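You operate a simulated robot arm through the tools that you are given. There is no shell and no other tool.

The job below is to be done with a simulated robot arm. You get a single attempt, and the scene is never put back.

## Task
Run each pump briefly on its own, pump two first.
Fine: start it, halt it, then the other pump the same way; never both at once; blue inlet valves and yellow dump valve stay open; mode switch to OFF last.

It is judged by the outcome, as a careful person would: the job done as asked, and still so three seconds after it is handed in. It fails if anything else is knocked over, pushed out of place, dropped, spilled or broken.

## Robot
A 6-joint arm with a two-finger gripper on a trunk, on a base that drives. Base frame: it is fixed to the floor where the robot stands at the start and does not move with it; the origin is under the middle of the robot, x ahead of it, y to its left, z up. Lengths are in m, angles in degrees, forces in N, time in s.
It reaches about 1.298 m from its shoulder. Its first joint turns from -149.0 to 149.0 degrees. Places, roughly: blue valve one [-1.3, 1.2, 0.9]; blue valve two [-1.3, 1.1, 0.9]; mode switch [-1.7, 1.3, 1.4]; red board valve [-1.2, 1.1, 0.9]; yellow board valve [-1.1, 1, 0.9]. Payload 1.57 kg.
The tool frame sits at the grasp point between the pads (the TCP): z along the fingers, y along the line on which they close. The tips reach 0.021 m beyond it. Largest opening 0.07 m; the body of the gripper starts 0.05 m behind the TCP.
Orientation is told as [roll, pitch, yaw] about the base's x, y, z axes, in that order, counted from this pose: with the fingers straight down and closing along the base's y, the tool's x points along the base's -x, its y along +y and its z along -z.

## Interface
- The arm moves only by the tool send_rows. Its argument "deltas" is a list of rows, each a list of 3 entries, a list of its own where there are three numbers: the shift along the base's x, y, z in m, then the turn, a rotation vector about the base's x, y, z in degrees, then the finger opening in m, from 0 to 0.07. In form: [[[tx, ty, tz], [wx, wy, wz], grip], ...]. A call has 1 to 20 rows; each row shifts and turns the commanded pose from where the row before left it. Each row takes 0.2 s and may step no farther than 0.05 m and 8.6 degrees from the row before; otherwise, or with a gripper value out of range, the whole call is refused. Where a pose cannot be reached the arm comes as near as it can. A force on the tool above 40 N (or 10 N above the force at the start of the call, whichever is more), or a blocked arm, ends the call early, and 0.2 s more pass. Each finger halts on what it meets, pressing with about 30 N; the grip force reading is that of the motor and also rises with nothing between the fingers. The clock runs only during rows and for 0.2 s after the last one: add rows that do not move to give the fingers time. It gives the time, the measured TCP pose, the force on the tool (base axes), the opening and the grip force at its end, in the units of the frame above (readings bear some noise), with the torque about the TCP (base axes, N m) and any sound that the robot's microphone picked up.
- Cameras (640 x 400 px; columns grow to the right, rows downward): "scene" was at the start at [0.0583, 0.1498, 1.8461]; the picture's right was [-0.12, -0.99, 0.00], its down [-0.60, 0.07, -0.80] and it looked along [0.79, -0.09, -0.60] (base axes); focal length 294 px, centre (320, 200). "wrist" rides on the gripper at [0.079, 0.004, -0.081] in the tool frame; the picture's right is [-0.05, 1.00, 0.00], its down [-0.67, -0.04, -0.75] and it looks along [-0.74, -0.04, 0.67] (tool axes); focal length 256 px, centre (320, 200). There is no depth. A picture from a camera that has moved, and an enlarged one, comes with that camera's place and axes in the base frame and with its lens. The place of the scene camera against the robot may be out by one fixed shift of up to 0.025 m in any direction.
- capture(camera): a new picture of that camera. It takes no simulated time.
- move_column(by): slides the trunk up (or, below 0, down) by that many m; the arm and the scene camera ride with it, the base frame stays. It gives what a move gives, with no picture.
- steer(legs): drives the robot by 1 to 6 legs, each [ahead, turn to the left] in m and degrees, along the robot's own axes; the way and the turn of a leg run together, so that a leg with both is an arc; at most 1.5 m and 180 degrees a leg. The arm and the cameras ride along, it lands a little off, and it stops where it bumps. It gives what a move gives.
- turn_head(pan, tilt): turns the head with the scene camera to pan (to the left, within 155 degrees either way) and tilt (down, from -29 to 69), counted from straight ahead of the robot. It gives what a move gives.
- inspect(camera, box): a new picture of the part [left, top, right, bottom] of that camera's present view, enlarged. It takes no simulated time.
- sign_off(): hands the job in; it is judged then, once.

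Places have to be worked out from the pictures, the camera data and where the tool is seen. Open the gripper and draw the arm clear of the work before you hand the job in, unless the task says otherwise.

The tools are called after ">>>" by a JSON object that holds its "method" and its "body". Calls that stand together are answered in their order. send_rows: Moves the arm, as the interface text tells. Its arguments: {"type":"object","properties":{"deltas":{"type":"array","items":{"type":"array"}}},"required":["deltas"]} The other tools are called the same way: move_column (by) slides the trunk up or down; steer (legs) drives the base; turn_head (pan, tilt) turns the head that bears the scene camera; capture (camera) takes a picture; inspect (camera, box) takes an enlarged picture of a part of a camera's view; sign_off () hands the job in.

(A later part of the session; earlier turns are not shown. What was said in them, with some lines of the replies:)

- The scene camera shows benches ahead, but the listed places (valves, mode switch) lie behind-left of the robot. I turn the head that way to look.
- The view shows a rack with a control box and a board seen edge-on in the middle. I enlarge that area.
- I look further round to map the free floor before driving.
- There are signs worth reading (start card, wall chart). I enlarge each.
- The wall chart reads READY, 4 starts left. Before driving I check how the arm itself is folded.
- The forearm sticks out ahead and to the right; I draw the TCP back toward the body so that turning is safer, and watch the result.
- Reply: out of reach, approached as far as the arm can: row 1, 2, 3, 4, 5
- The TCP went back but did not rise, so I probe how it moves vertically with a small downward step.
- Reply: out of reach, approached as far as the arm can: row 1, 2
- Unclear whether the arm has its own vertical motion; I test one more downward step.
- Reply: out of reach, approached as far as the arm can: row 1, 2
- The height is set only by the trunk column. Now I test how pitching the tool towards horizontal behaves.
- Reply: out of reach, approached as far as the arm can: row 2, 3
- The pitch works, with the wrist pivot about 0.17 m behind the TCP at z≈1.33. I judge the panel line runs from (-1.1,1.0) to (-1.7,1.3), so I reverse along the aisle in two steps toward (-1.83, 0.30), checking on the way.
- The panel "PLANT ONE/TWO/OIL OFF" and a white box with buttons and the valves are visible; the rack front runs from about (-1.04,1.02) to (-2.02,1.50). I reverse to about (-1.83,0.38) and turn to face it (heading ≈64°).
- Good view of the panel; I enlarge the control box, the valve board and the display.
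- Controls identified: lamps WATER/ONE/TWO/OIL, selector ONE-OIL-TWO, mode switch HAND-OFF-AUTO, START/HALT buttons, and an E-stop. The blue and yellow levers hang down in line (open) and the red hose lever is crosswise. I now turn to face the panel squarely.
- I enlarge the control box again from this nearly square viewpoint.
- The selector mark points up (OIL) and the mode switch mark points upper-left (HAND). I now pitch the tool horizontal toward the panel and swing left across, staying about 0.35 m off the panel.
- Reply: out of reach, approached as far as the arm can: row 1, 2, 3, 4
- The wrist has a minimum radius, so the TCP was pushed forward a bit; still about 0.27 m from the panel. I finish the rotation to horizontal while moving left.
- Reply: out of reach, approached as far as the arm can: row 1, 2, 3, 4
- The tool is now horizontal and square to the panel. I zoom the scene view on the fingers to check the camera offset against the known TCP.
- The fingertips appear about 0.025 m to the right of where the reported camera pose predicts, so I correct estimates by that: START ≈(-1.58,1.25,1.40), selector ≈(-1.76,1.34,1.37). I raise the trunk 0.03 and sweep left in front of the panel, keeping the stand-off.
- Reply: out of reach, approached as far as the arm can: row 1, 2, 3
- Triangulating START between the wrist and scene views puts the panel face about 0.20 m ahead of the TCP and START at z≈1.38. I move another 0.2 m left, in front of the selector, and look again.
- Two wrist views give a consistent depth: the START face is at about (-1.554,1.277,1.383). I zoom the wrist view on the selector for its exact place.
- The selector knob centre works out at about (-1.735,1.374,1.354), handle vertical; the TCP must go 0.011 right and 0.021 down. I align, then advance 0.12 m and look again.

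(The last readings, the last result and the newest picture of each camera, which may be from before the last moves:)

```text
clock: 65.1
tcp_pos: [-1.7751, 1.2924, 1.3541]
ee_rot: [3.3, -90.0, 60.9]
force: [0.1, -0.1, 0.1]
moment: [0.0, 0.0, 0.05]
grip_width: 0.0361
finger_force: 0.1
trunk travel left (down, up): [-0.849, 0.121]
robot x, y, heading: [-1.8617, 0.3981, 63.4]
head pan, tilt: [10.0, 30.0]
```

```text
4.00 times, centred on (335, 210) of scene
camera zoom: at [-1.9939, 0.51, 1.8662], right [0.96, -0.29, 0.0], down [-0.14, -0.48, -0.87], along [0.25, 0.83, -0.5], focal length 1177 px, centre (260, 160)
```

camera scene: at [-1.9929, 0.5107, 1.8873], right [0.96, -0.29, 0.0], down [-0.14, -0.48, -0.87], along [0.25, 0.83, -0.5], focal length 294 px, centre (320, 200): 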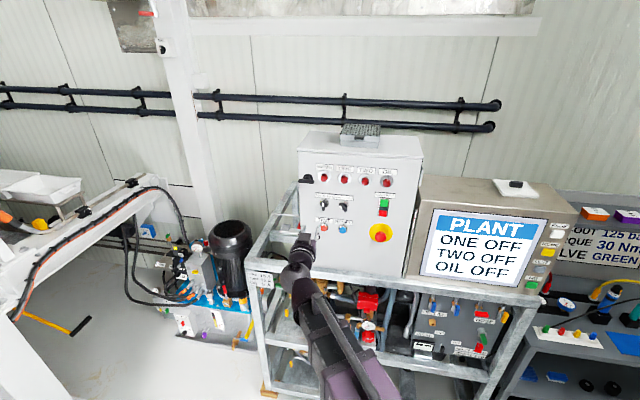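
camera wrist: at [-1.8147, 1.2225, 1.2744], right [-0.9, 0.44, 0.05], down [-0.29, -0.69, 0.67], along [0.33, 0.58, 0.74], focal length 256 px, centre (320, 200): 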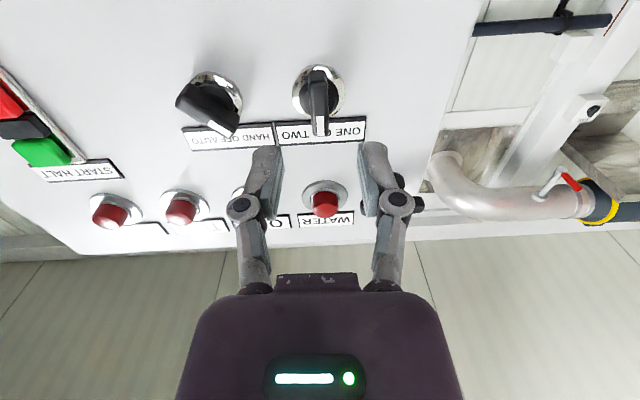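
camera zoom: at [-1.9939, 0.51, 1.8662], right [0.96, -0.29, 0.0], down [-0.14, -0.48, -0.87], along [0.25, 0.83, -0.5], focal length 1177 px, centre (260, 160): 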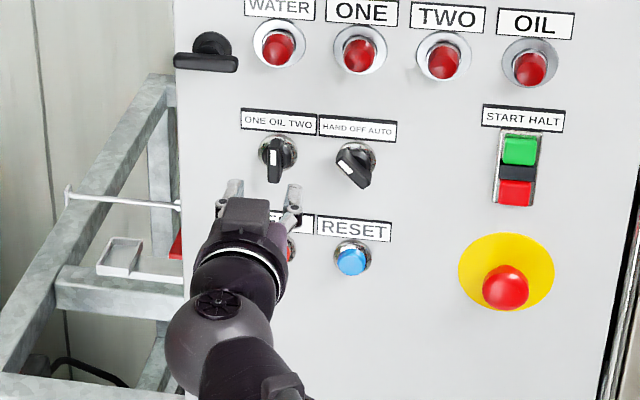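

Triangulation again gives the knob ring at plane distance ≈0.094 m ahead of the TCP, lined up within 1 mm. I advance 0.06 m so the fingers straddle the handle, and check.

>>> {"method": "send_rows", "body": {"deltas": [[[0.0109, 0.0225, 0], [0, 0, 0], 0.036], [[0.0109, 0.0225, 0], [0, 0, 0], 0.036], [[0.0044, 0.009, 0], [0, 0, 0], 0.036], [[0, 0, 0], [0, 0, 0], 0.036]]}}

>>> {"method": "capture", "body": {"camera": "wrist"}}

>>> {"method": "inspect", "body": {"camera": "scene", "box": [305, 170, 385, 230]}}

```text
clock: 66.1
tcp_pos: [-1.7493, 1.3473, 1.3529]
ee_rot: [-121.5, -90.0, -174.3]
force: [-0.3, 0.1, -0.6]
moment: [0.03, 0.0, 0.03]
grip_width: 0.0358
finger_force: 0.0
trunk travel left (down, up): [-0.849, 0.121]
robot x, y, heading: [-1.863, 0.4008, 63.2]
head pan, tilt: [10.0, 30.0]
```

```text
taken
camera wrist: at [-1.7885, 1.2779, 1.274], right [-0.9, 0.44, 0.05], down [-0.29, -0.69, 0.67], along [0.33, 0.58, 0.74], focal length 256 px, centre (320, 200)
```

wrist: 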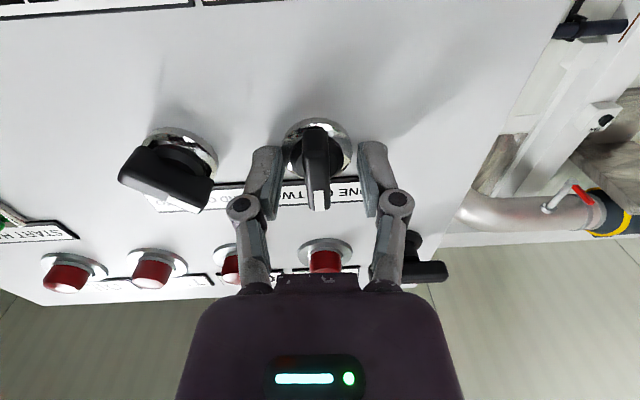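

```text
6.67 times, centred on (345, 200) of scene
camera zoom: at [-1.9936, 0.5112, 1.8662], right [0.96, -0.29, 0.0], down [-0.14, -0.48, -0.87], along [0.25, 0.83, -0.5], focal length 1961 px, centre (153, 200)
```

zoom: 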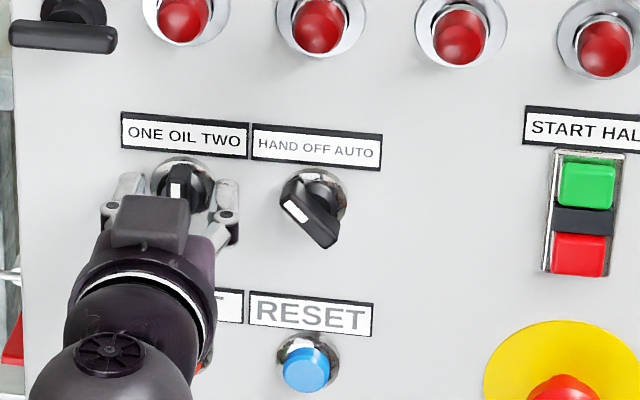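

The fingers straddle the handle symmetrically with no contact. I close them on the handle.

>>> {"method": "send_rows", "body": {"deltas": [[[0, 0, 0], [0, 0, 0], 0.02], [[0, 0, 0], [0, 0, 0], 0.01], [[0, 0, 0], [0, 0, 0], 0.008], [[0, 0, 0], [0, 0, 0], 0.008]]}}

>>> {"method": "capture", "body": {"camera": "wrist"}}

```text
clock: 67.1
tcp_pos: [-1.7492, 1.3476, 1.3533]
ee_rot: [78.0, -90.0, -13.9]
force: [3.5, -3.5, -1.3]
moment: [0.07, -0.01, -0.51]
grip_width: 0.0105
finger_force: 32.3
trunk travel left (down, up): [-0.849, 0.121]
robot x, y, heading: [-1.8664, 0.3999, 63.2]
head pan, tilt: [10.0, 30.0]
```

```text
taken
camera wrist: at [-1.7875, 1.2775, 1.274], right [-0.9, 0.44, 0.05], down [-0.29, -0.69, 0.67], along [0.33, 0.58, 0.74], focal length 256 px, centre (320, 200)
```

wrist: 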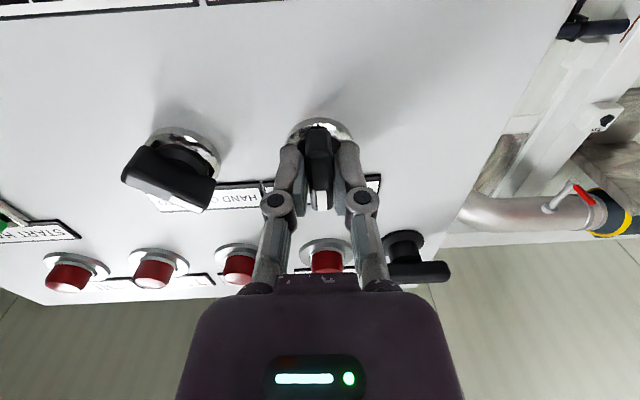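

The handle is gripped (10.5 mm). I turn clockwise 45° as seen from the front, toward TWO.

>>> {"method": "send_rows", "body": {"deltas": [[[0, 0, 0], [3.276, 6.747, 0], 0.008], [[0, 0, 0], [3.276, 6.747, 0], 0.008], [[0, 0, 0], [3.276, 6.747, 0], 0.008], [[0, 0, 0], [3.276, 6.747, 0], 0.008], [[0, 0, 0], [3.276, 6.747, 0], 0.008], [[0, 0, 0], [3.276, 6.747, 0], 0.008], [[0, 0, 0], [0, 0, 0], 0.008]]}}

>>> {"method": "capture", "body": {"camera": "wrist"}}

>>> {"method": "inspect", "body": {"camera": "scene", "box": [305, 170, 385, 230]}}

```text
clock: 68.7
tcp_pos: [-1.7481, 1.3473, 1.3529]
ee_rot: [89.8, -44.8, -25.8]
force: [7.8, -6.9, -5.8]
moment: [0.46, -0.22, -0.76]
grip_width: 0.0108
finger_force: 32.2
trunk travel left (down, up): [-0.849, 0.121]
robot x, y, heading: [-1.8635, 0.402, 63.3]
head pan, tilt: [10.0, 30.0]
```

```text
taken
camera wrist: at [-1.8365, 1.3008, 1.3003], right [-0.6, 0.29, 0.75], down [0.12, -0.89, 0.45], along [0.79, 0.36, 0.5], focal length 256 px, centre (320, 200)
```

wrist: 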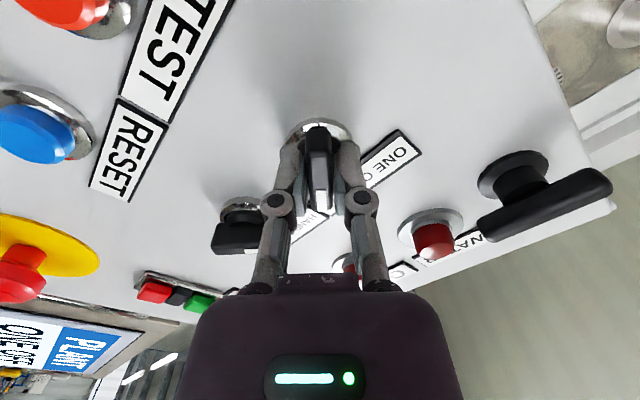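

```text
6.67 times, centred on (345, 200) of scene
camera zoom: at [-1.992, 0.5109, 1.8663], right [0.96, -0.29, 0.0], down [-0.15, -0.48, -0.87], along [0.25, 0.83, -0.5], focal length 1961 px, centre (153, 200)
```

zoom: 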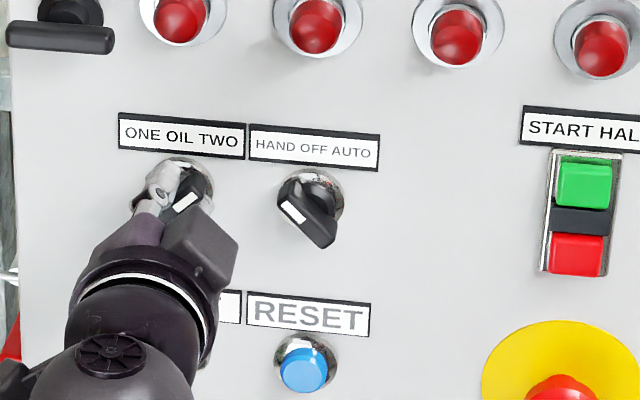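

The handle mark now points to TWO. I open the fingers and draw back straight.

>>> {"method": "send_rows", "body": {"deltas": [[[0, 0, 0], [0, 0, 0], 0.03], [[0, 0, 0], [0, 0, 0], 0.03], [[-0.0175, -0.036, 0], [0, 0, 0], 0.03], [[-0.0175, -0.036, 0], [0, 0, 0], 0.03], [[-0.0175, -0.036, 0], [0, 0, 0], 0.03], [[0, 0, 0], [0, 0, 0], 0.03]]}}

>>> {"method": "inspect", "body": {"camera": "scene", "box": [305, 160, 405, 240]}}

```text
clock: 70.1
tcp_pos: [-1.8018, 1.2392, 1.3531]
ee_rot: [89.8, -45.0, -25.7]
force: [0.6, 1.0, -0.6]
moment: [0.0, -0.01, 0.0]
grip_width: 0.03
finger_force: 0.0
trunk travel left (down, up): [-0.849, 0.121]
robot x, y, heading: [-1.8641, 0.3998, 63.1]
head pan, tilt: [10.0, 30.0]
```

```text
5.00 times, centred on (355, 200) of scene
camera zoom: at [-1.9933, 0.5123, 1.8661], right [0.96, -0.29, 0.0], down [-0.14, -0.48, -0.87], along [0.25, 0.83, -0.5], focal length 1471 px, centre (145, 200)
```

zoom: 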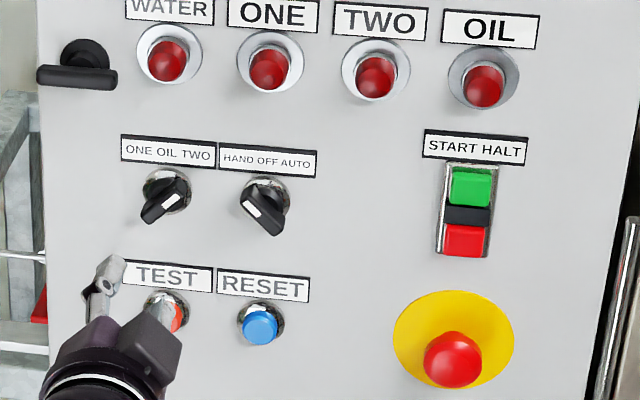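

The selector stays at TWO. I roll the tool back upright, close the fingers for pressing, and move 0.207 m right and 0.03 up toward START.

>>> {"method": "send_rows", "body": {"deltas": [[[0.031, -0.0151, 0], [-3.276, -6.747, 0], 0.02], [[0.031, -0.0151, 0], [-3.276, -6.747, 0], 0.01], [[0.031, -0.0151, 0], [-3.276, -6.747, 0], 0.0], [[0.031, -0.0151, 0], [-3.276, -6.747, 0], 0.0], [[0.031, -0.0151, 0], [-3.276, -6.747, 0], 0.0], [[0.031, -0.0151, 0], [-3.276, -6.747, 0], 0.0], [[0, 0, 0], [0, 0, 0], 0.0]]}}

>>> {"method": "move_column", "body": {"by": 0.03}}

>>> {"method": "capture", "body": {"camera": "wrist"}}

>>> {"method": "inspect", "body": {"camera": "scene", "box": [315, 160, 415, 240]}}

```text
clock: 71.7
tcp_pos: [-1.616, 1.148, 1.3534]
ee_rot: [-57.8, -89.9, 122.0]
force: [-0.5, -0.1, -0.2]
moment: [-0.02, -0.03, 0.01]
grip_width: 0.0
finger_force: 28.5
trunk travel left (down, up): [-0.849, 0.121]
robot x, y, heading: [-1.8652, 0.4012, 63.5]
head pan, tilt: [10.0, 30.0]
```

```text
clock: 72.4
tcp_pos: [-1.6158, 1.1492, 1.3837]
ee_rot: [-10.6, -89.9, 74.7]
force: [-0.2, 0.3, 0.1]
moment: [-0.01, -0.02, 0.02]
grip_width: 0.0
finger_force: 28.4
trunk travel left (down, up): [-0.879, 0.091]
robot x, y, heading: [-1.8626, 0.3988, 63.2]
head pan, tilt: [10.0, 30.0]
```

```text
taken
camera wrist: at [-1.6547, 1.0782, 1.3039], right [-0.9, 0.44, 0.05], down [-0.29, -0.68, 0.67], along [0.33, 0.58, 0.74], focal length 256 px, centre (320, 200)
```

wrist: 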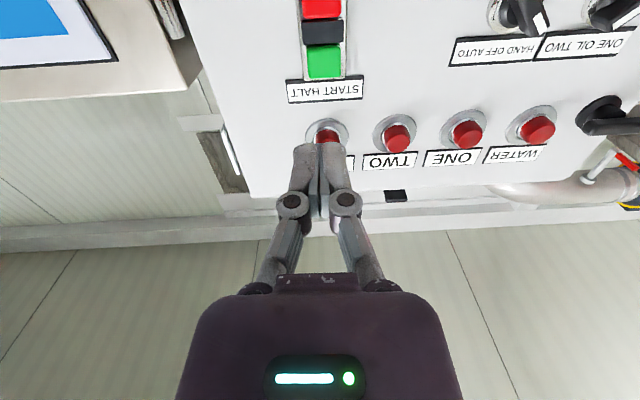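

```text
5.00 times, centred on (365, 200) of scene
camera zoom: at [-1.9937, 0.5113, 1.8962], right [0.96, -0.29, 0.0], down [-0.14, -0.48, -0.87], along [0.25, 0.83, -0.5], focal length 1471 px, centre (95, 200)
```

zoom: 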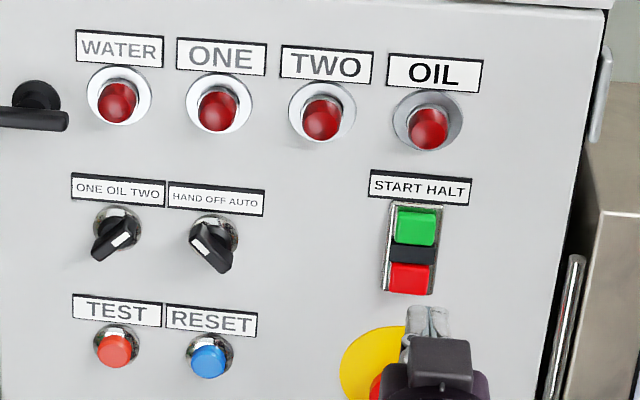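

START's green face is straight ahead (about 0.12 m from the fingertips, z≈1.382). I advance close to it and then press in small steps.

>>> {"method": "send_rows", "body": {"deltas": [[[0.0157, 0.0369, 0], [0, 0, 0], 0.0], [[0.0175, 0.036, 0], [0, 0, 0], 0.0], [[0.0109, 0.0225, 0], [0, 0, 0], 0.0], [[0, 0, 0], [0, 0, 0], 0.0]]}}

>>> {"method": "capture", "body": {"camera": "wrist"}}

>>> {"method": "inspect", "body": {"camera": "scene", "box": [345, 160, 425, 240]}}

```text
clock: 73.4
tcp_pos: [-1.5724, 1.2439, 1.3842]
ee_rot: [3.1, -89.9, 61.1]
force: [-1.2, -0.4, 0.3]
moment: [0.02, -0.01, 0.0]
grip_width: 0.0
finger_force: 28.3
trunk travel left (down, up): [-0.879, 0.091]
robot x, y, heading: [-1.8655, 0.4006, 63.0]
head pan, tilt: [10.0, 30.0]
```

```text
taken
camera wrist: at [-1.6111, 1.1734, 1.304], right [-0.9, 0.44, 0.05], down [-0.29, -0.68, 0.67], along [0.33, 0.58, 0.74], focal length 256 px, centre (320, 200)
```

wrist: 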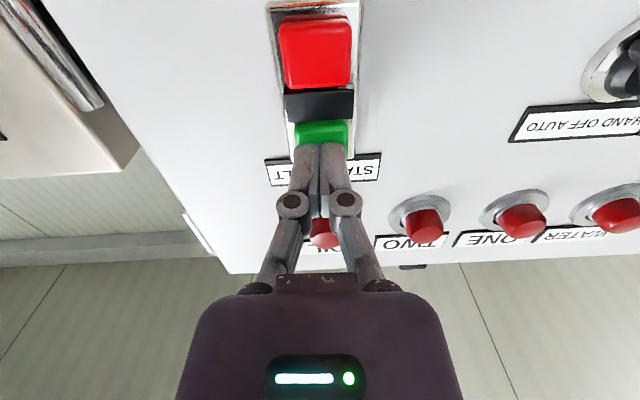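

```text
5.00 times, centred on (385, 200) of scene
camera zoom: at [-1.9938, 0.5106, 1.8962], right [0.96, -0.29, 0.0], down [-0.14, -0.48, -0.87], along [0.25, 0.83, -0.5], focal length 1471 px, centre (-5, 200)
```

zoom: 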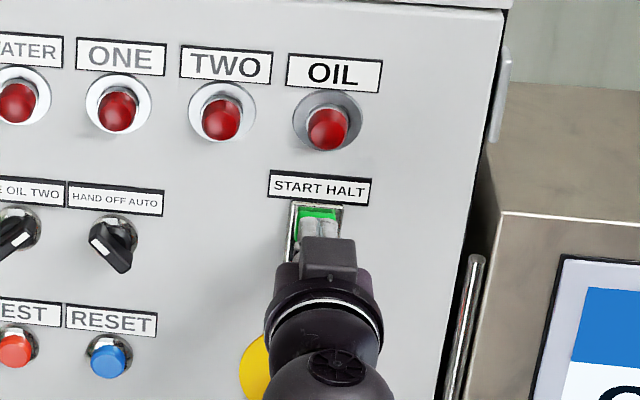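

The fingertips are centred on the green button about 1.5 cm off. I press in 4 mm steps.

>>> {"method": "send_rows", "body": {"deltas": [[[0.0044, 0.009, 0], [0, 0, 0], 0.0], [[0.0017, 0.0036, 0], [0, 0, 0], 0.0], [[0.0017, 0.0036, 0], [0, 0, 0], 0.0]]}}

>>> {"method": "inspect", "body": {"camera": "scene", "box": [295, 150, 575, 325]}}

```text
clock: 74.0
tcp_pos: [-1.5697, 1.2472, 1.386]
ee_rot: [178.3, -89.9, -114.2]
force: [-10.1, -18.3, 0.8]
moment: [-0.04, -0.04, 0.0]
grip_width: 0.006
finger_force: 28.4
trunk travel left (down, up): [-0.879, 0.091]
robot x, y, heading: [-1.8655, 0.3956, 63.1]
head pan, tilt: [10.0, 30.0]
heard: click
stopped in row 2: the force on the tool passed its limit at 45 N (the readings are from after the stop); the commanded pose is now the measured one
```

```text
2.29 times, centred on (435, 238) of scene
camera zoom: at [-1.9957, 0.5068, 1.8966], right [0.96, -0.29, 0.0], down [-0.14, -0.48, -0.87], along [0.25, 0.83, -0.5], focal length 672 px, centre (57, 114)
```

zoom: 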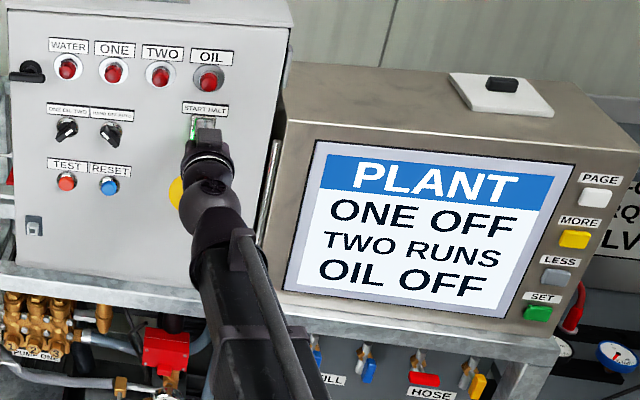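

A click was heard and the display reads TWO RUNS. I back off 3.5 cm, lower the trunk 4.3 cm to the red HALT button (z≈1.34).

>>> {"method": "send_rows", "body": {"deltas": [[[-0.0153, -0.0315, 0], [0, 0, 0], 0.0], [[0, 0, 0], [0, 0, 0], 0.0]]}}

>>> {"method": "move_column", "body": {"by": -0.043}}

>>> {"method": "capture", "body": {"camera": "wrist"}}

>>> {"method": "inspect", "body": {"camera": "scene", "box": [295, 150, 575, 325]}}

```text
clock: 74.6
tcp_pos: [-1.583, 1.2231, 1.3825]
ee_rot: [14.2, -89.8, 49.9]
force: [-0.4, -0.5, -0.1]
moment: [0.02, -0.02, 0.03]
grip_width: 0.0
finger_force: 28.7
trunk travel left (down, up): [-0.879, 0.091]
robot x, y, heading: [-1.8634, 0.3986, 63.2]
head pan, tilt: [10.0, 30.0]
```

```text
clock: 75.5
tcp_pos: [-1.5833, 1.2212, 1.3406]
ee_rot: [20.7, -89.9, 43.5]
force: [0.1, 0.6, 0.7]
moment: [0.0, 0.0, 0.0]
grip_width: 0.0
finger_force: 28.6
trunk travel left (down, up): [-0.836, 0.134]
robot x, y, heading: [-1.8648, 0.3977, 63.4]
head pan, tilt: [10.0, 30.0]
```

```text
taken
camera wrist: at [-1.6219, 1.1516, 1.2607], right [-0.9, 0.44, 0.05], down [-0.29, -0.69, 0.67], along [0.33, 0.58, 0.74], focal length 256 px, centre (320, 200)
```

wrist: 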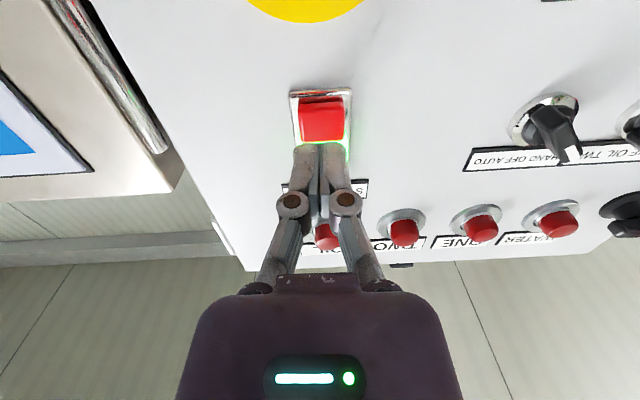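

```text
2.29 times, centred on (435, 238) of scene
camera zoom: at [-1.9934, 0.5112, 1.8532], right [0.96, -0.29, 0.0], down [-0.14, -0.48, -0.87], along [0.25, 0.83, -0.5], focal length 672 px, centre (57, 114)
```

zoom: 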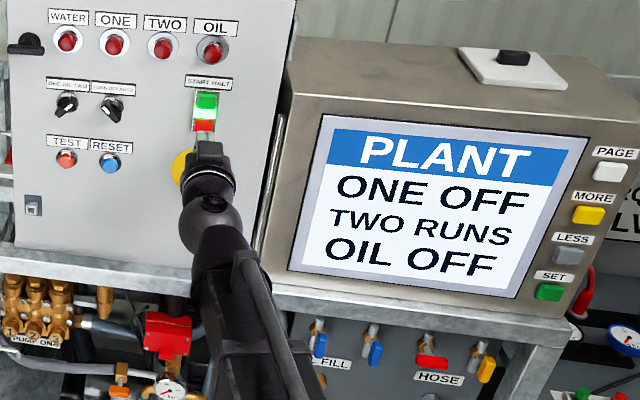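

Pump two is running (START lit). HALT is straight ahead at z≈1.339; I press it.

>>> {"method": "send_rows", "body": {"deltas": [[[0.0087, 0.018, 0], [0, 0, 0], 0.0], [[0.0022, 0.0045, 0], [0, 0, 0], 0.0], [[0.0022, 0.0045, 0], [0, 0, 0], 0.0], [[0.0017, 0.0036, 0], [0, 0, 0], 0.0], [[0.0017, 0.0036, 0], [0, 0, 0], 0.0], [[0.0017, 0.0036, 0], [0, 0, 0], 0.0]]}}

>>> {"method": "inspect", "body": {"camera": "scene", "box": [295, 150, 575, 325]}}

```text
clock: 76.7
tcp_pos: [-1.5707, 1.2471, 1.3429]
ee_rot: [88.8, -89.8, -24.6]
force: [-8.5, -17.4, -0.7]
moment: [-0.06, -0.04, -0.08]
grip_width: 0.0059
finger_force: 28.0
trunk travel left (down, up): [-0.836, 0.134]
robot x, y, heading: [-1.8638, 0.395, 63.2]
head pan, tilt: [10.0, 30.0]
heard: click
stopped in row 5: the force on the tool passed its limit at 44 N (the readings are from after the stop); the commanded pose is now the measured one
```

```text
2.29 times, centred on (435, 238) of scene
camera zoom: at [-1.9954, 0.5074, 1.8536], right [0.96, -0.29, 0.0], down [-0.14, -0.48, -0.87], along [0.25, 0.83, -0.5], focal length 672 px, centre (57, 114)
```

zoom: 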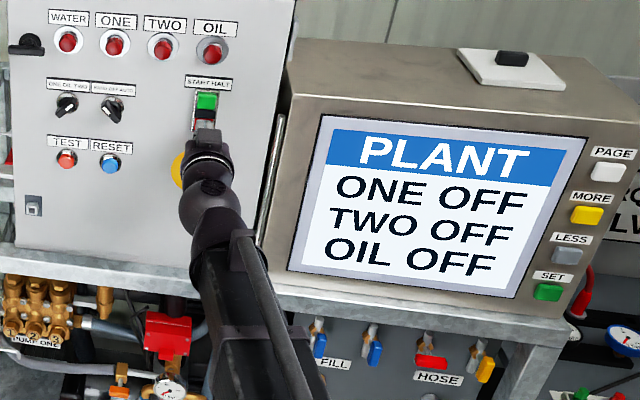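

Display shows TWO OFF after the click. Now I back out 0.11 m, move left to the selector with the tool rolled 45° to match its handle, and raise the trunk 1.25 cm.

>>> {"method": "send_rows", "body": {"deltas": [[[-0.0157, -0.0324, 0], [0, 0, 0], 0.0], [[-0.0157, -0.0324, 0], [0, 0, 0], 0.0], [[-0.0157, -0.0324, 0], [0, 0, 0], 0.0], [[-0.0307, 0.0149, 0], [3.276, 6.747, 0], 0.01], [[-0.0307, 0.0149, 0], [3.276, 6.747, 0], 0.02], [[-0.0307, 0.0149, 0], [3.276, 6.747, 0], 0.03], [[-0.0307, 0.0149, 0], [3.276, 6.747, 0], 0.034], [[-0.0307, 0.0149, 0], [3.276, 6.747, 0], 0.034], [[-0.0307, 0.0149, 0], [3.276, 6.747, 0], 0.034], [[0, 0, 0], [0, 0, 0], 0.034]]}}

>>> {"method": "move_column", "body": {"by": 0.0125}}

>>> {"method": "capture", "body": {"camera": "wrist"}}

>>> {"method": "inspect", "body": {"camera": "scene", "box": [285, 160, 385, 260]}}

```text
clock: 78.9
tcp_pos: [-1.7993, 1.2433, 1.3408]
ee_rot: [89.8, -44.8, -25.8]
force: [0.0, -0.3, 0.7]
moment: [0.0, 0.0, -0.03]
grip_width: 0.0339
finger_force: 0.2
trunk travel left (down, up): [-0.836, 0.134]
robot x, y, heading: [-1.8636, 0.3988, 63.3]
head pan, tilt: [10.0, 30.0]
```

```text
clock: 79.5
tcp_pos: [-1.7994, 1.2429, 1.3528]
ee_rot: [89.9, -44.9, -25.7]
force: [0.2, -0.1, 0.5]
moment: [0.01, -0.01, 0.03]
grip_width: 0.0338
finger_force: 0.0
trunk travel left (down, up): [-0.848, 0.122]
robot x, y, heading: [-1.8656, 0.3974, 63.3]
head pan, tilt: [10.0, 30.0]
```

```text
taken
camera wrist: at [-1.8873, 1.1975, 1.2996], right [-0.6, 0.29, 0.75], down [0.12, -0.89, 0.45], along [0.79, 0.36, 0.5], focal length 256 px, centre (320, 200)
```

wrist: 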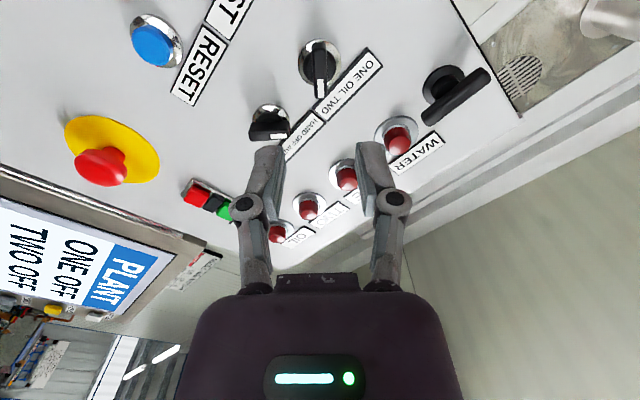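

```text
4.00 times, centred on (335, 210) of scene
camera zoom: at [-1.9939, 0.5111, 1.8657], right [0.96, -0.29, 0.0], down [-0.14, -0.48, -0.87], along [0.25, 0.83, -0.5], focal length 1177 px, centre (260, 160)
```

zoom: 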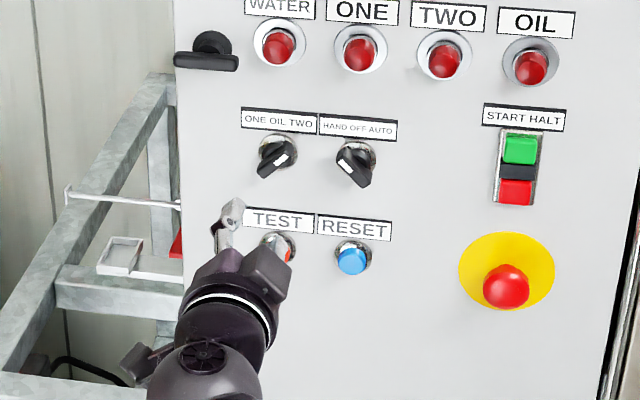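

Aligned within a millimetre of the earlier grip axis. I advance 0.116 m and close on the handle.

>>> {"method": "send_rows", "body": {"deltas": [[[0.0169, 0.0348, 0], [0, 0, 0], 0.034], [[0.0169, 0.0348, 0], [0, 0, 0], 0.034], [[0.0087, 0.018, 0], [0, 0, 0], 0.034], [[0.0082, 0.0168, 0], [0, 0, 0], 0.034], [[0, 0, 0], [0, 0, 0], 0.034], [[0, 0, 0], [0, 0, 0], 0.02], [[0, 0, 0], [0, 0, 0], 0.008], [[0, 0, 0], [0, 0, 0], 0.008]]}}

>>> {"method": "capture", "body": {"camera": "wrist"}}

```text
clock: 81.3
tcp_pos: [-1.7477, 1.3479, 1.3529]
ee_rot: [89.8, -44.9, -25.7]
force: [0.4, -1.8, -4.5]
moment: [-0.13, 0.09, -0.06]
grip_width: 0.0105
finger_force: 31.8
trunk travel left (down, up): [-0.848, 0.122]
robot x, y, heading: [-1.8666, 0.3954, 63.1]
head pan, tilt: [10.0, 30.0]
```

```text
taken
camera wrist: at [-1.8367, 1.302, 1.2994], right [-0.6, 0.29, 0.75], down [0.12, -0.89, 0.45], along [0.79, 0.36, 0.5], focal length 256 px, centre (320, 200)
```

wrist: 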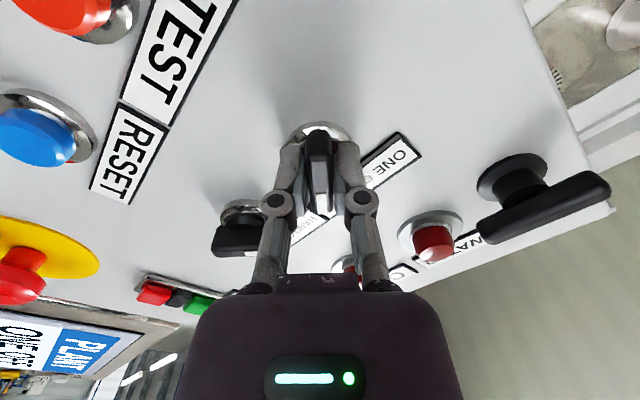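

Gripped. I turn the selector 90° counter-clockwise, past OIL, to ONE.

>>> {"method": "send_rows", "body": {"deltas": [[[0, 0, 0], [-3.276, -6.747, 0], 0.008], [[0, 0, 0], [-3.276, -6.747, 0], 0.008], [[0, 0, 0], [-3.276, -6.747, 0], 0.008], [[0, 0, 0], [-3.276, -6.747, 0], 0.008], [[0, 0, 0], [-3.276, -6.747, 0], 0.008], [[0, 0, 0], [-3.276, -6.747, 0], 0.008], [[0, 0, 0], [-3.276, -6.747, 0], 0.008], [[0, 0, 0], [-3.276, -6.747, 0], 0.008], [[0, 0, 0], [-3.276, -6.747, 0], 0.008], [[0, 0, 0], [-3.276, -6.747, 0], 0.008], [[0, 0, 0], [-3.276, -6.747, 0], 0.008], [[0, 0, 0], [-3.276, -6.747, 0], 0.008], [[0, 0, 0], [0, 0, 0], 0.008]]}}

>>> {"method": "capture", "body": {"camera": "wrist"}}

>>> {"method": "inspect", "body": {"camera": "scene", "box": [295, 150, 575, 325]}}

```text
clock: 84.1
tcp_pos: [-1.7484, 1.3467, 1.3529]
ee_rot: [-89.8, -44.9, 153.9]
force: [0.8, -2.7, -2.6]
moment: [-0.33, 0.14, -0.44]
grip_width: 0.0104
finger_force: 32.5
trunk travel left (down, up): [-0.848, 0.122]
robot x, y, heading: [-1.8639, 0.3955, 63.3]
head pan, tilt: [10.0, 30.0]
```

```text
taken
camera wrist: at [-1.7357, 1.2526, 1.2936], right [-0.67, 0.32, -0.67], down [-0.73, -0.47, 0.5], along [-0.16, 0.82, 0.55], focal length 256 px, centre (320, 200)
```

wrist: 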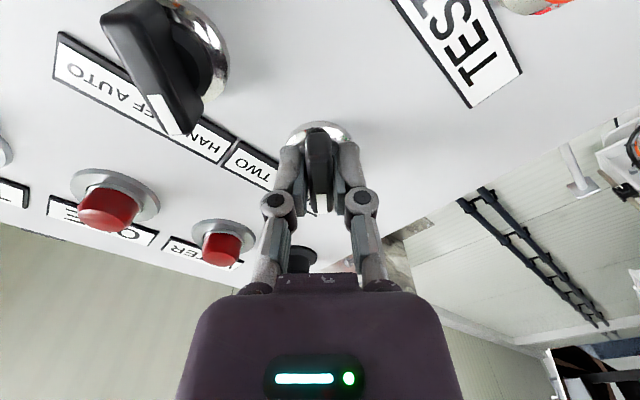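

```text
2.29 times, centred on (435, 238) of scene
camera zoom: at [-1.9936, 0.5109, 1.8657], right [0.96, -0.29, 0.0], down [-0.14, -0.48, -0.87], along [0.25, 0.83, -0.5], focal length 672 px, centre (57, 114)
```

zoom: 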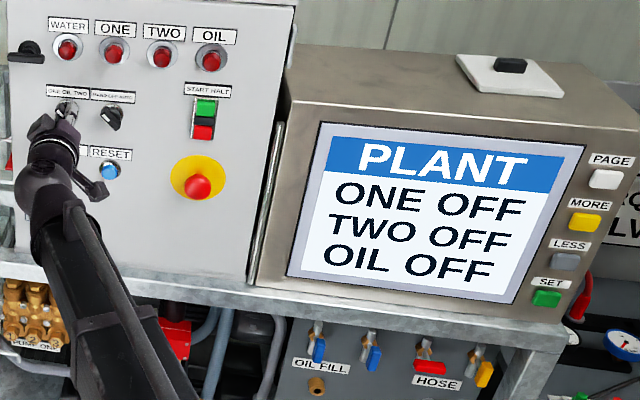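

The tool has turned the full 90°. I open, back straight out, and check the knob mark.

>>> {"method": "send_rows", "body": {"deltas": [[[0, 0, 0], [0, 0, 0], 0.03], [[0, 0, 0], [0, 0, 0], 0.03], [[-0.0175, -0.036, 0], [0, 0, 0], 0.03], [[-0.0175, -0.036, 0], [0, 0, 0], 0.03], [[-0.0175, -0.036, 0], [0, 0, 0], 0.03], [[0, 0, 0], [0, 0, 0], 0.03]]}}

>>> {"method": "inspect", "body": {"camera": "scene", "box": [305, 160, 405, 240]}}

```text
clock: 85.5
tcp_pos: [-1.8006, 1.2393, 1.3527]
ee_rot: [-89.8, -45.1, 153.8]
force: [0.4, 0.4, 0.1]
moment: [0.05, -0.01, 0.0]
grip_width: 0.0301
finger_force: 0.1
trunk travel left (down, up): [-0.848, 0.122]
robot x, y, heading: [-1.865, 0.3959, 63.2]
head pan, tilt: [10.0, 30.0]
```

```text
5.00 times, centred on (355, 200) of scene
camera zoom: at [-1.9933, 0.512, 1.8656], right [0.96, -0.29, 0.0], down [-0.14, -0.48, -0.87], along [0.25, 0.83, -0.5], focal length 1471 px, centre (145, 200)
```

zoom: 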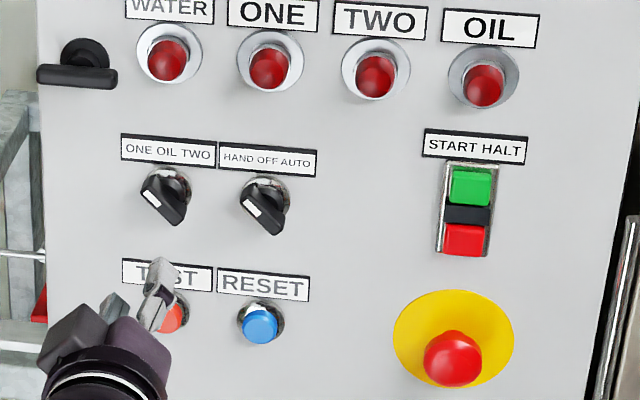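

The selector now points to ONE. I go back in front of START, rolled upright with fingers closed.

>>> {"method": "send_rows", "body": {"deltas": [[[0.0305, -0.0148, 0], [3.276, 6.747, 0], 0.02], [[0.0305, -0.0148, 0], [3.276, 6.747, 0], 0.01], [[0.0305, -0.0148, 0], [3.276, 6.747, 0], 0.0], [[0.0305, -0.0148, 0], [3.276, 6.747, 0], 0.0], [[0.0305, -0.0148, 0], [3.276, 6.747, 0], 0.0], [[0.0305, -0.0148, 0], [3.276, 6.747, 0], 0.0], [[0, 0, 0], [0, 0, 0], 0.0]]}}

>>> {"method": "move_column", "body": {"by": 0.0305}}

>>> {"method": "capture", "body": {"camera": "wrist"}}

```text
clock: 87.1
tcp_pos: [-1.6184, 1.1514, 1.3531]
ee_rot: [53.3, -89.8, 10.7]
force: [0.1, 0.2, -0.1]
moment: [0.01, 0.01, -0.05]
grip_width: 0.0
finger_force: 28.3
trunk travel left (down, up): [-0.848, 0.122]
robot x, y, heading: [-1.8627, 0.3976, 63.1]
head pan, tilt: [10.0, 30.0]
```

```text
clock: 87.8
tcp_pos: [-1.6193, 1.1507, 1.3825]
ee_rot: [33.1, -89.8, 30.9]
force: [0.0, -0.1, 0.4]
moment: [0.01, 0.0, 0.02]
grip_width: 0.0001
finger_force: 28.9
trunk travel left (down, up): [-0.879, 0.091]
robot x, y, heading: [-1.8638, 0.3972, 63.4]
head pan, tilt: [10.0, 30.0]
```

```text
taken
camera wrist: at [-1.657, 1.0811, 1.3038], right [-0.9, 0.44, 0.05], down [-0.29, -0.68, 0.67], along [0.33, 0.58, 0.74], focal length 256 px, centre (320, 200)
```

wrist: 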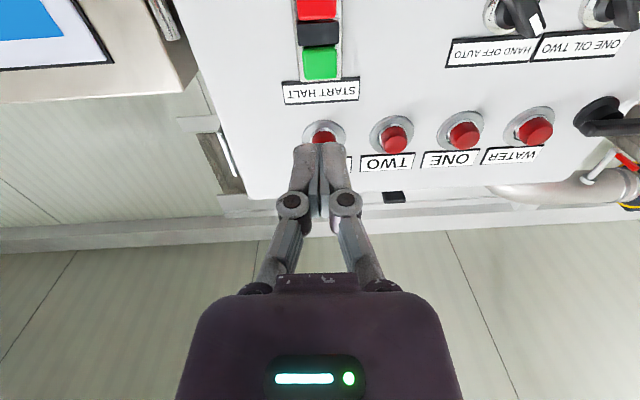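

Aligned as before. I advance and press START in small final steps.

>>> {"method": "send_rows", "body": {"deltas": [[[0.0175, 0.036, 0], [0, 0, 0], 0.0], [[0.0175, 0.036, 0], [0, 0, 0], 0.0], [[0.0074, 0.0153, 0], [0, 0, 0], 0.0], [[0.0022, 0.0045, 0], [0, 0, 0], 0.0], [[0.0017, 0.0036, 0], [0, 0, 0], 0.0], [[0.0017, 0.0036, 0], [0, 0, 0], 0.0], [[0.0017, 0.0036, 0], [0, 0, 0], 0.0], [[0.0017, 0.0036, 0], [0, 0, 0], 0.0]]}}

>>> {"method": "inspect", "body": {"camera": "scene", "box": [295, 150, 575, 325]}}

```text
clock: 89.5
tcp_pos: [-1.5715, 1.2474, 1.3851]
ee_rot: [90.6, -89.9, -26.5]
force: [-8.5, -17.5, -0.8]
moment: [-0.05, -0.06, -0.01]
grip_width: 0.006
finger_force: 28.3
trunk travel left (down, up): [-0.879, 0.091]
robot x, y, heading: [-1.8612, 0.3993, 63.2]
head pan, tilt: [10.0, 30.0]
heard: click
stopped in row 8: the force on the tool passed its limit at 43 N (the readings are from after the stop); the commanded pose is now the measured one
```

```text
2.29 times, centred on (435, 238) of scene
camera zoom: at [-1.9956, 0.5071, 1.8966], right [0.96, -0.29, 0.0], down [-0.14, -0.48, -0.87], along [0.25, 0.83, -0.5], focal length 672 px, centre (57, 114)
```

zoom: 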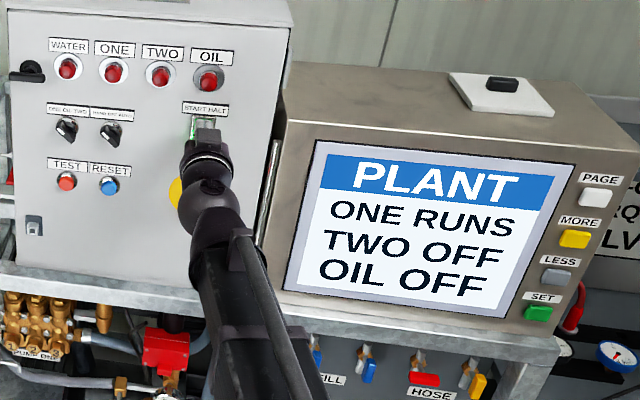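

ONE RUNS, with TWO OFF. I back off, lower to HALT and press it as before.

>>> {"method": "send_rows", "body": {"deltas": [[[-0.0153, -0.0315, 0], [0, 0, 0], 0.0], [[0, 0, 0], [0, 0, 0], 0.0]]}}

>>> {"method": "move_column", "body": {"by": -0.043}}

>>> {"method": "send_rows", "body": {"deltas": [[[0.0087, 0.018, 0], [0, 0, 0], 0.0], [[0.0022, 0.0045, 0], [0, 0, 0], 0.0], [[0.0022, 0.0045, 0], [0, 0, 0], 0.0], [[0.0017, 0.0036, 0], [0, 0, 0], 0.0], [[0.0017, 0.0036, 0], [0, 0, 0], 0.0], [[0.0017, 0.0036, 0], [0, 0, 0], 0.0], [[0.0017, 0.0036, 0], [0, 0, 0], 0.0]]}}

>>> {"method": "inspect", "body": {"camera": "scene", "box": [295, 150, 575, 325]}}

```text
clock: 90.1
tcp_pos: [-1.5842, 1.2221, 1.3826]
ee_rot: [39.2, -89.8, 24.9]
force: [0.2, 0.1, 0.2]
moment: [-0.01, -0.02, 0.01]
grip_width: 0.0
finger_force: 28.6
trunk travel left (down, up): [-0.879, 0.091]
robot x, y, heading: [-1.8624, 0.4, 63.2]
head pan, tilt: [10.0, 30.0]
```

```text
clock: 91.0
tcp_pos: [-1.5845, 1.2199, 1.3403]
ee_rot: [50.0, -89.8, 14.2]
force: [-0.2, 0.4, 1.1]
moment: [-0.05, 0.0, -0.03]
grip_width: 0.0001
finger_force: 29.0
trunk travel left (down, up): [-0.836, 0.134]
robot x, y, heading: [-1.8652, 0.3962, 63.3]
head pan, tilt: [10.0, 30.0]
```

```text
clock: 92.2
tcp_pos: [-1.5714, 1.2482, 1.3428]
ee_rot: [85.4, -89.8, -21.1]
force: [-9.1, -17.3, -1.1]
moment: [-0.04, -0.06, -0.07]
grip_width: 0.0061
finger_force: 28.4
trunk travel left (down, up): [-0.836, 0.134]
robot x, y, heading: [-1.8662, 0.3947, 63.1]
head pan, tilt: [10.0, 30.0]
heard: click
stopped in row 6: the force on the tool passed its limit at 44 N (the readings are from after the stop); the commanded pose is now the measured one
```

```text
2.29 times, centred on (435, 238) of scene
camera zoom: at [-1.9955, 0.5073, 1.8536], right [0.96, -0.29, 0.0], down [-0.14, -0.48, -0.87], along [0.25, 0.83, -0.5], focal length 672 px, centre (57, 114)
```

zoom: 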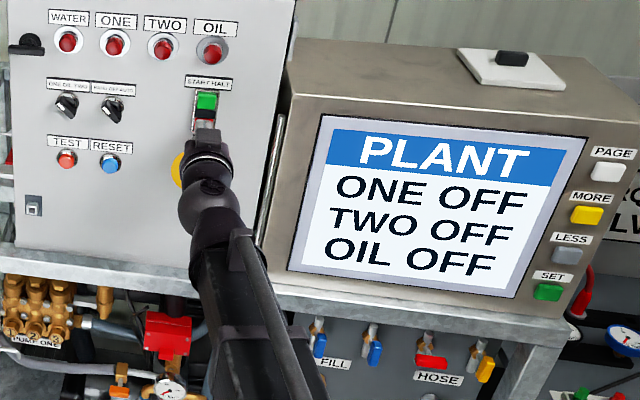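

Both pumps are OFF again. Now the mode switch, about 0.068 m right of the selector at z≈1.352: I back out, move left 0.135 m rolling −45° to match its HAND position, and look.

>>> {"method": "send_rows", "body": {"deltas": [[[-0.0157, -0.0324, 0], [0, 0, 0], 0.0], [[-0.0157, -0.0324, 0], [0, 0, 0], 0.0], [[-0.0157, -0.0324, 0], [0, 0, 0], 0.0], [[-0.0203, 0.0098, 0], [-3.276, -6.747, 0], 0.01], [[-0.0203, 0.0098, 0], [-3.276, -6.747, 0], 0.02], [[-0.0203, 0.0098, 0], [-3.276, -6.747, 0], 0.03], [[-0.0203, 0.0098, 0], [-3.276, -6.747, 0], 0.034], [[-0.0203, 0.0098, 0], [-3.276, -6.747, 0], 0.034], [[-0.0203, 0.0098, 0], [-3.276, -6.747, 0], 0.034], [[0, 0, 0], [0, 0, 0], 0.034]]}}

>>> {"method": "move_column", "body": {"by": 0.0117}}

>>> {"method": "capture", "body": {"camera": "wrist"}}

>>> {"method": "inspect", "body": {"camera": "scene", "box": [305, 160, 405, 240]}}

```text
clock: 94.4
tcp_pos: [-1.7377, 1.2139, 1.3405]
ee_rot: [-89.8, -45.1, 154.0]
force: [0.6, 0.4, -0.2]
moment: [-0.02, 0.02, -0.02]
grip_width: 0.034
finger_force: 0.0
trunk travel left (down, up): [-0.836, 0.134]
robot x, y, heading: [-1.8635, 0.4, 63.1]
head pan, tilt: [10.0, 30.0]
```

```text
clock: 95.0
tcp_pos: [-1.7378, 1.2133, 1.351]
ee_rot: [-89.8, -45.1, 154.0]
force: [-0.1, -0.4, 0.4]
moment: [0.01, 0.04, -0.02]
grip_width: 0.0339
finger_force: 0.1
trunk travel left (down, up): [-0.848, 0.122]
robot x, y, heading: [-1.8604, 0.4014, 63.0]
head pan, tilt: [10.0, 30.0]
```

```text
taken
camera wrist: at [-1.726, 1.119, 1.2925], right [-0.67, 0.32, -0.67], down [-0.73, -0.47, 0.5], along [-0.15, 0.82, 0.55], focal length 256 px, centre (320, 200)
```

wrist: 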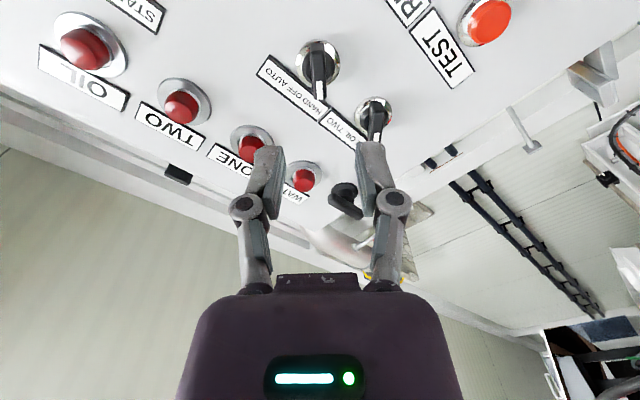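

```text
5.00 times, centred on (355, 200) of scene
camera zoom: at [-1.994, 0.5108, 1.8649], right [0.96, -0.29, 0.0], down [-0.14, -0.48, -0.87], along [0.25, 0.83, -0.5], focal length 1471 px, centre (145, 200)
```

zoom: 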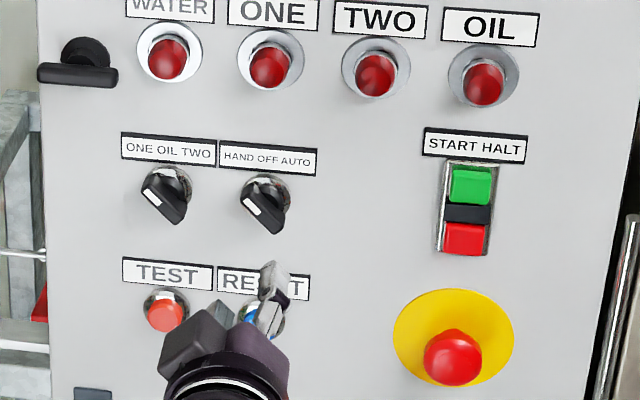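

The mode knob sits at the same image spot (318,61) as the selector did when aligned, so the approach is right. I advance 0.116 m and grip.

>>> {"method": "send_rows", "body": {"deltas": [[[0.0169, 0.0348, 0], [0, 0, 0], 0.034], [[0.0169, 0.0348, 0], [0, 0, 0], 0.034], [[0.0087, 0.018, 0], [0, 0, 0], 0.034], [[0.008, 0.0165, 0], [0, 0, 0], 0.034], [[0, 0, 0], [0, 0, 0], 0.034], [[0, 0, 0], [0, 0, 0], 0.02], [[0, 0, 0], [0, 0, 0], 0.008], [[0, 0, 0], [0, 0, 0], 0.008]]}}

>>> {"method": "capture", "body": {"camera": "wrist"}}

```text
clock: 96.8
tcp_pos: [-1.6869, 1.3174, 1.3525]
ee_rot: [-89.9, -45.2, 153.9]
force: [2.5, 0.0, 3.7]
moment: [0.05, -0.01, -0.08]
grip_width: 0.0104
finger_force: 32.3
trunk travel left (down, up): [-0.848, 0.122]
robot x, y, heading: [-1.8612, 0.3973, 63.2]
head pan, tilt: [10.0, 30.0]
```

```text
taken
camera wrist: at [-1.6747, 1.2221, 1.2929], right [-0.67, 0.33, -0.67], down [-0.73, -0.47, 0.5], along [-0.15, 0.82, 0.55], focal length 256 px, centre (320, 200)
```

wrist: 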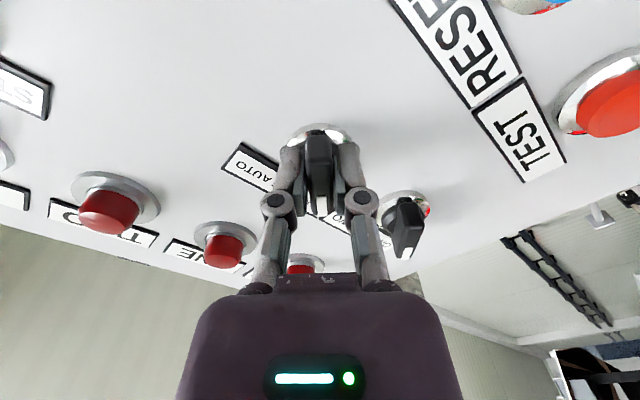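

Gripped cleanly. I turn it 45° clockwise, from HAND to OFF, release and back out.

>>> {"method": "send_rows", "body": {"deltas": [[[0, 0, 0], [3.276, 6.747, 0], 0.008], [[0, 0, 0], [3.276, 6.747, 0], 0.008], [[0, 0, 0], [3.276, 6.747, 0], 0.008], [[0, 0, 0], [3.276, 6.747, 0], 0.008], [[0, 0, 0], [3.276, 6.747, 0], 0.008], [[0, 0, 0], [3.276, 6.747, 0], 0.008], [[0, 0, 0], [0, 0, 0], 0.008]]}}

>>> {"method": "send_rows", "body": {"deltas": [[[0, 0, 0], [0, 0, 0], 0.03], [[0, 0, 0], [0, 0, 0], 0.03], [[-0.0175, -0.036, 0], [0, 0, 0], 0.03], [[-0.0175, -0.036, 0], [0, 0, 0], 0.03], [[-0.0175, -0.036, 0], [0, 0, 0], 0.03], [[0, 0, 0], [0, 0, 0], 0.03]]}}

>>> {"method": "inspect", "body": {"camera": "scene", "box": [305, 160, 405, 240]}}

>>> {"method": "capture", "body": {"camera": "wrist"}}

```text
clock: 98.4
tcp_pos: [-1.687, 1.3176, 1.3521]
ee_rot: [72.3, -89.5, -8.3]
force: [2.6, -4.8, -3.8]
moment: [0.23, -0.12, -0.51]
grip_width: 0.0109
finger_force: 31.5
trunk travel left (down, up): [-0.848, 0.122]
robot x, y, heading: [-1.8646, 0.3973, 63.5]
head pan, tilt: [10.0, 30.0]
```

```text
clock: 99.8
tcp_pos: [-1.7392, 1.2113, 1.3519]
ee_rot: [50.2, -89.8, 13.8]
force: [-0.7, 0.1, 0.5]
moment: [-0.01, -0.02, -0.01]
grip_width: 0.0298
finger_force: 0.1
trunk travel left (down, up): [-0.848, 0.122]
robot x, y, heading: [-1.8652, 0.3996, 63.2]
head pan, tilt: [10.0, 30.0]
```

```text
5.00 times, centred on (355, 200) of scene
camera zoom: at [-1.9935, 0.5118, 1.8648], right [0.96, -0.29, 0.0], down [-0.14, -0.48, -0.87], along [0.25, 0.83, -0.5], focal length 1471 px, centre (145, 200)
```

zoom: 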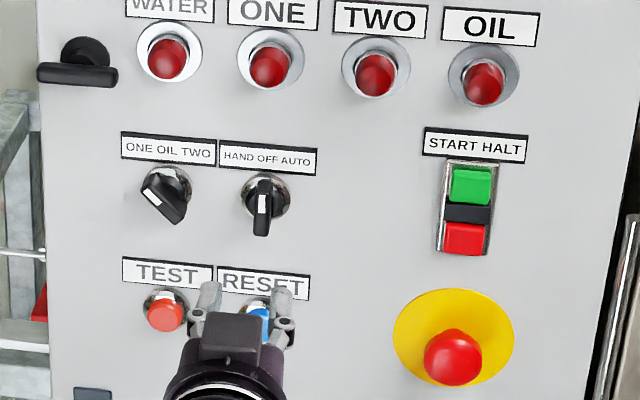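

```text
taken
camera wrist: at [-1.7794, 1.1406, 1.272], right [-0.9, 0.44, 0.06], down [-0.29, -0.69, 0.67], along [0.33, 0.58, 0.74], focal length 256 px, centre (320, 200)
```

wrist: 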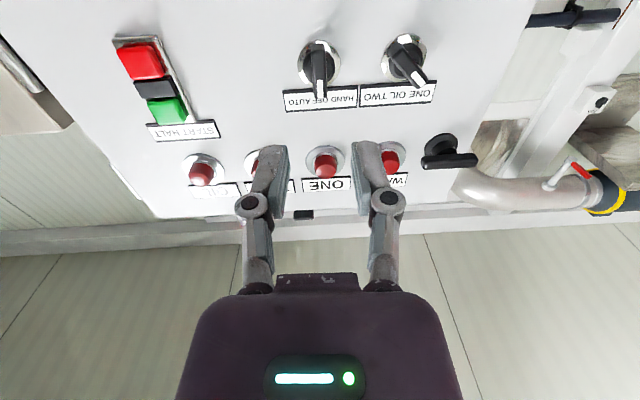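

Mode switch points to OFF, the selector is left at ONE. I draw the arm further back, open the gripper, and check the whole scene.

>>> {"method": "send_rows", "body": {"deltas": [[[-0.0175, -0.036, 0], [0, 0, 0], 0.05], [[-0.0175, -0.036, 0], [0, 0, 0], 0.07], [[-0.0175, -0.036, 0], [0, 0, 0], 0.07], [[0, 0, 0], [0, 0, 0], 0.07]]}}

>>> {"method": "capture", "body": {"camera": "scene"}}

>>> {"method": "inspect", "body": {"camera": "scene", "box": [390, 180, 560, 360]}}

>>> {"method": "inspect", "body": {"camera": "scene", "box": [305, 160, 405, 240]}}

```text
clock: 100.8
tcp_pos: [-1.7943, 1.1022, 1.3519]
ee_rot: [59.3, -89.8, 4.9]
force: [-0.4, 0.6, 0.5]
moment: [0.01, -0.03, 0.01]
grip_width: 0.0699
finger_force: 0.1
trunk travel left (down, up): [-0.848, 0.122]
robot x, y, heading: [-1.8615, 0.3971, 63.1]
head pan, tilt: [10.0, 30.0]
```

```text
taken
camera scene: at [-1.9935, 0.5115, 1.8648], right [0.96, -0.29, 0.0], down [-0.14, -0.48, -0.87], along [0.25, 0.83, -0.5], focal length 294 px, centre (320, 200)
```

scene: 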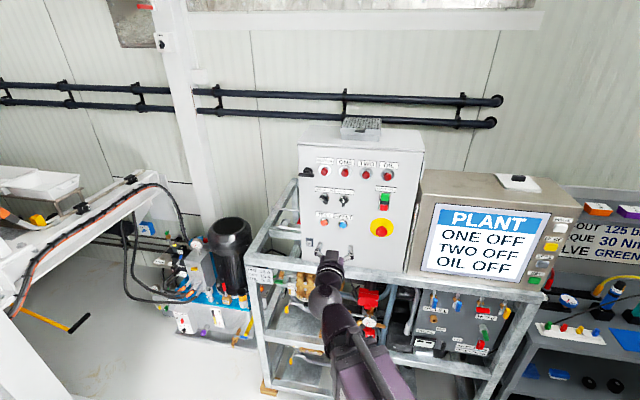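

```text
2.22 times, centred on (475, 270) of scene
camera zoom: at [-1.9935, 0.5115, 1.8648], right [0.96, -0.29, 0.0], down [-0.14, -0.48, -0.87], along [0.25, 0.83, -0.5], focal length 654 px, centre (-24, 44)
```

zoom: 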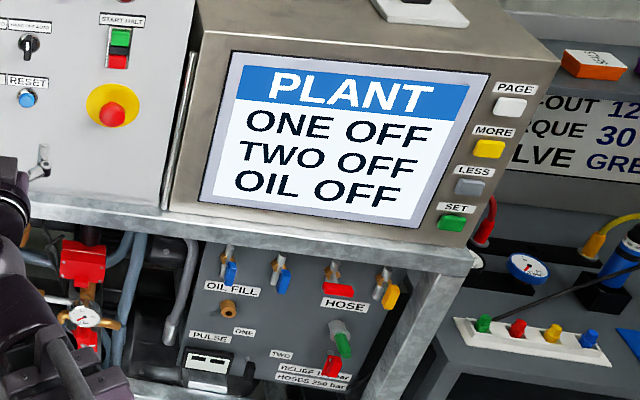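

```text
5.00 times, centred on (355, 200) of scene
camera zoom: at [-1.9935, 0.5115, 1.8648], right [0.96, -0.29, 0.0], down [-0.14, -0.48, -0.87], along [0.25, 0.83, -0.5], focal length 1471 px, centre (145, 200)
```

zoom: 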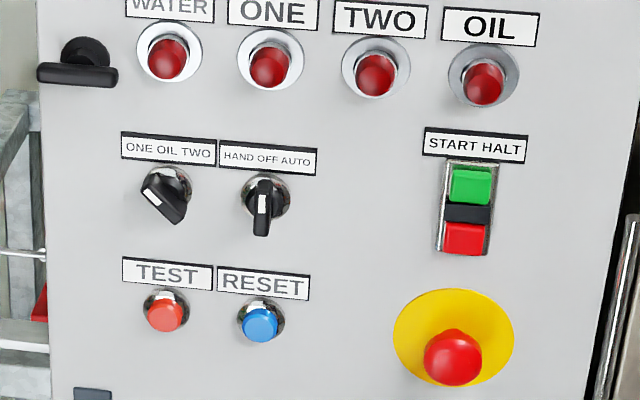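

Both pumps have run and read OFF, the blue and yellow valves are untouched (in line, open), the mode switch is at OFF, and the gripper is open and clear of the panel. I hand the job in.

>>> {"method": "sign_off", "body": {}}

```text
The job is handed in.
```

I ran pump two and then pump one, each briefly on its own, and turned the mode switch to OFF last. The job is handed in.

- **Pump two:** I set the selector to TWO and pressed START. The display read TWO RUNS while the other pump stayed off. I pressed HALT and the display went back to TWO OFF.
- **Pump one:** I turned the selector to ONE and did the same. The display read ONE RUNS with TWO OFF, then ONE OFF after HALT.
- **Valves:** I did not touch the blue inlet valves or the yellow dump valve. Their levers were in line with the pipes, which I took as open, and still looked the same at the end.
- **Mode switch:** it was already at HAND when I arrived, so I used it as it was and moved it to OFF after both pumps had stopped.

The selector was at OIL at the start and is now at ONE. I left it there because the mode switch was to be last. The gripper is open and drawn back from the panel.
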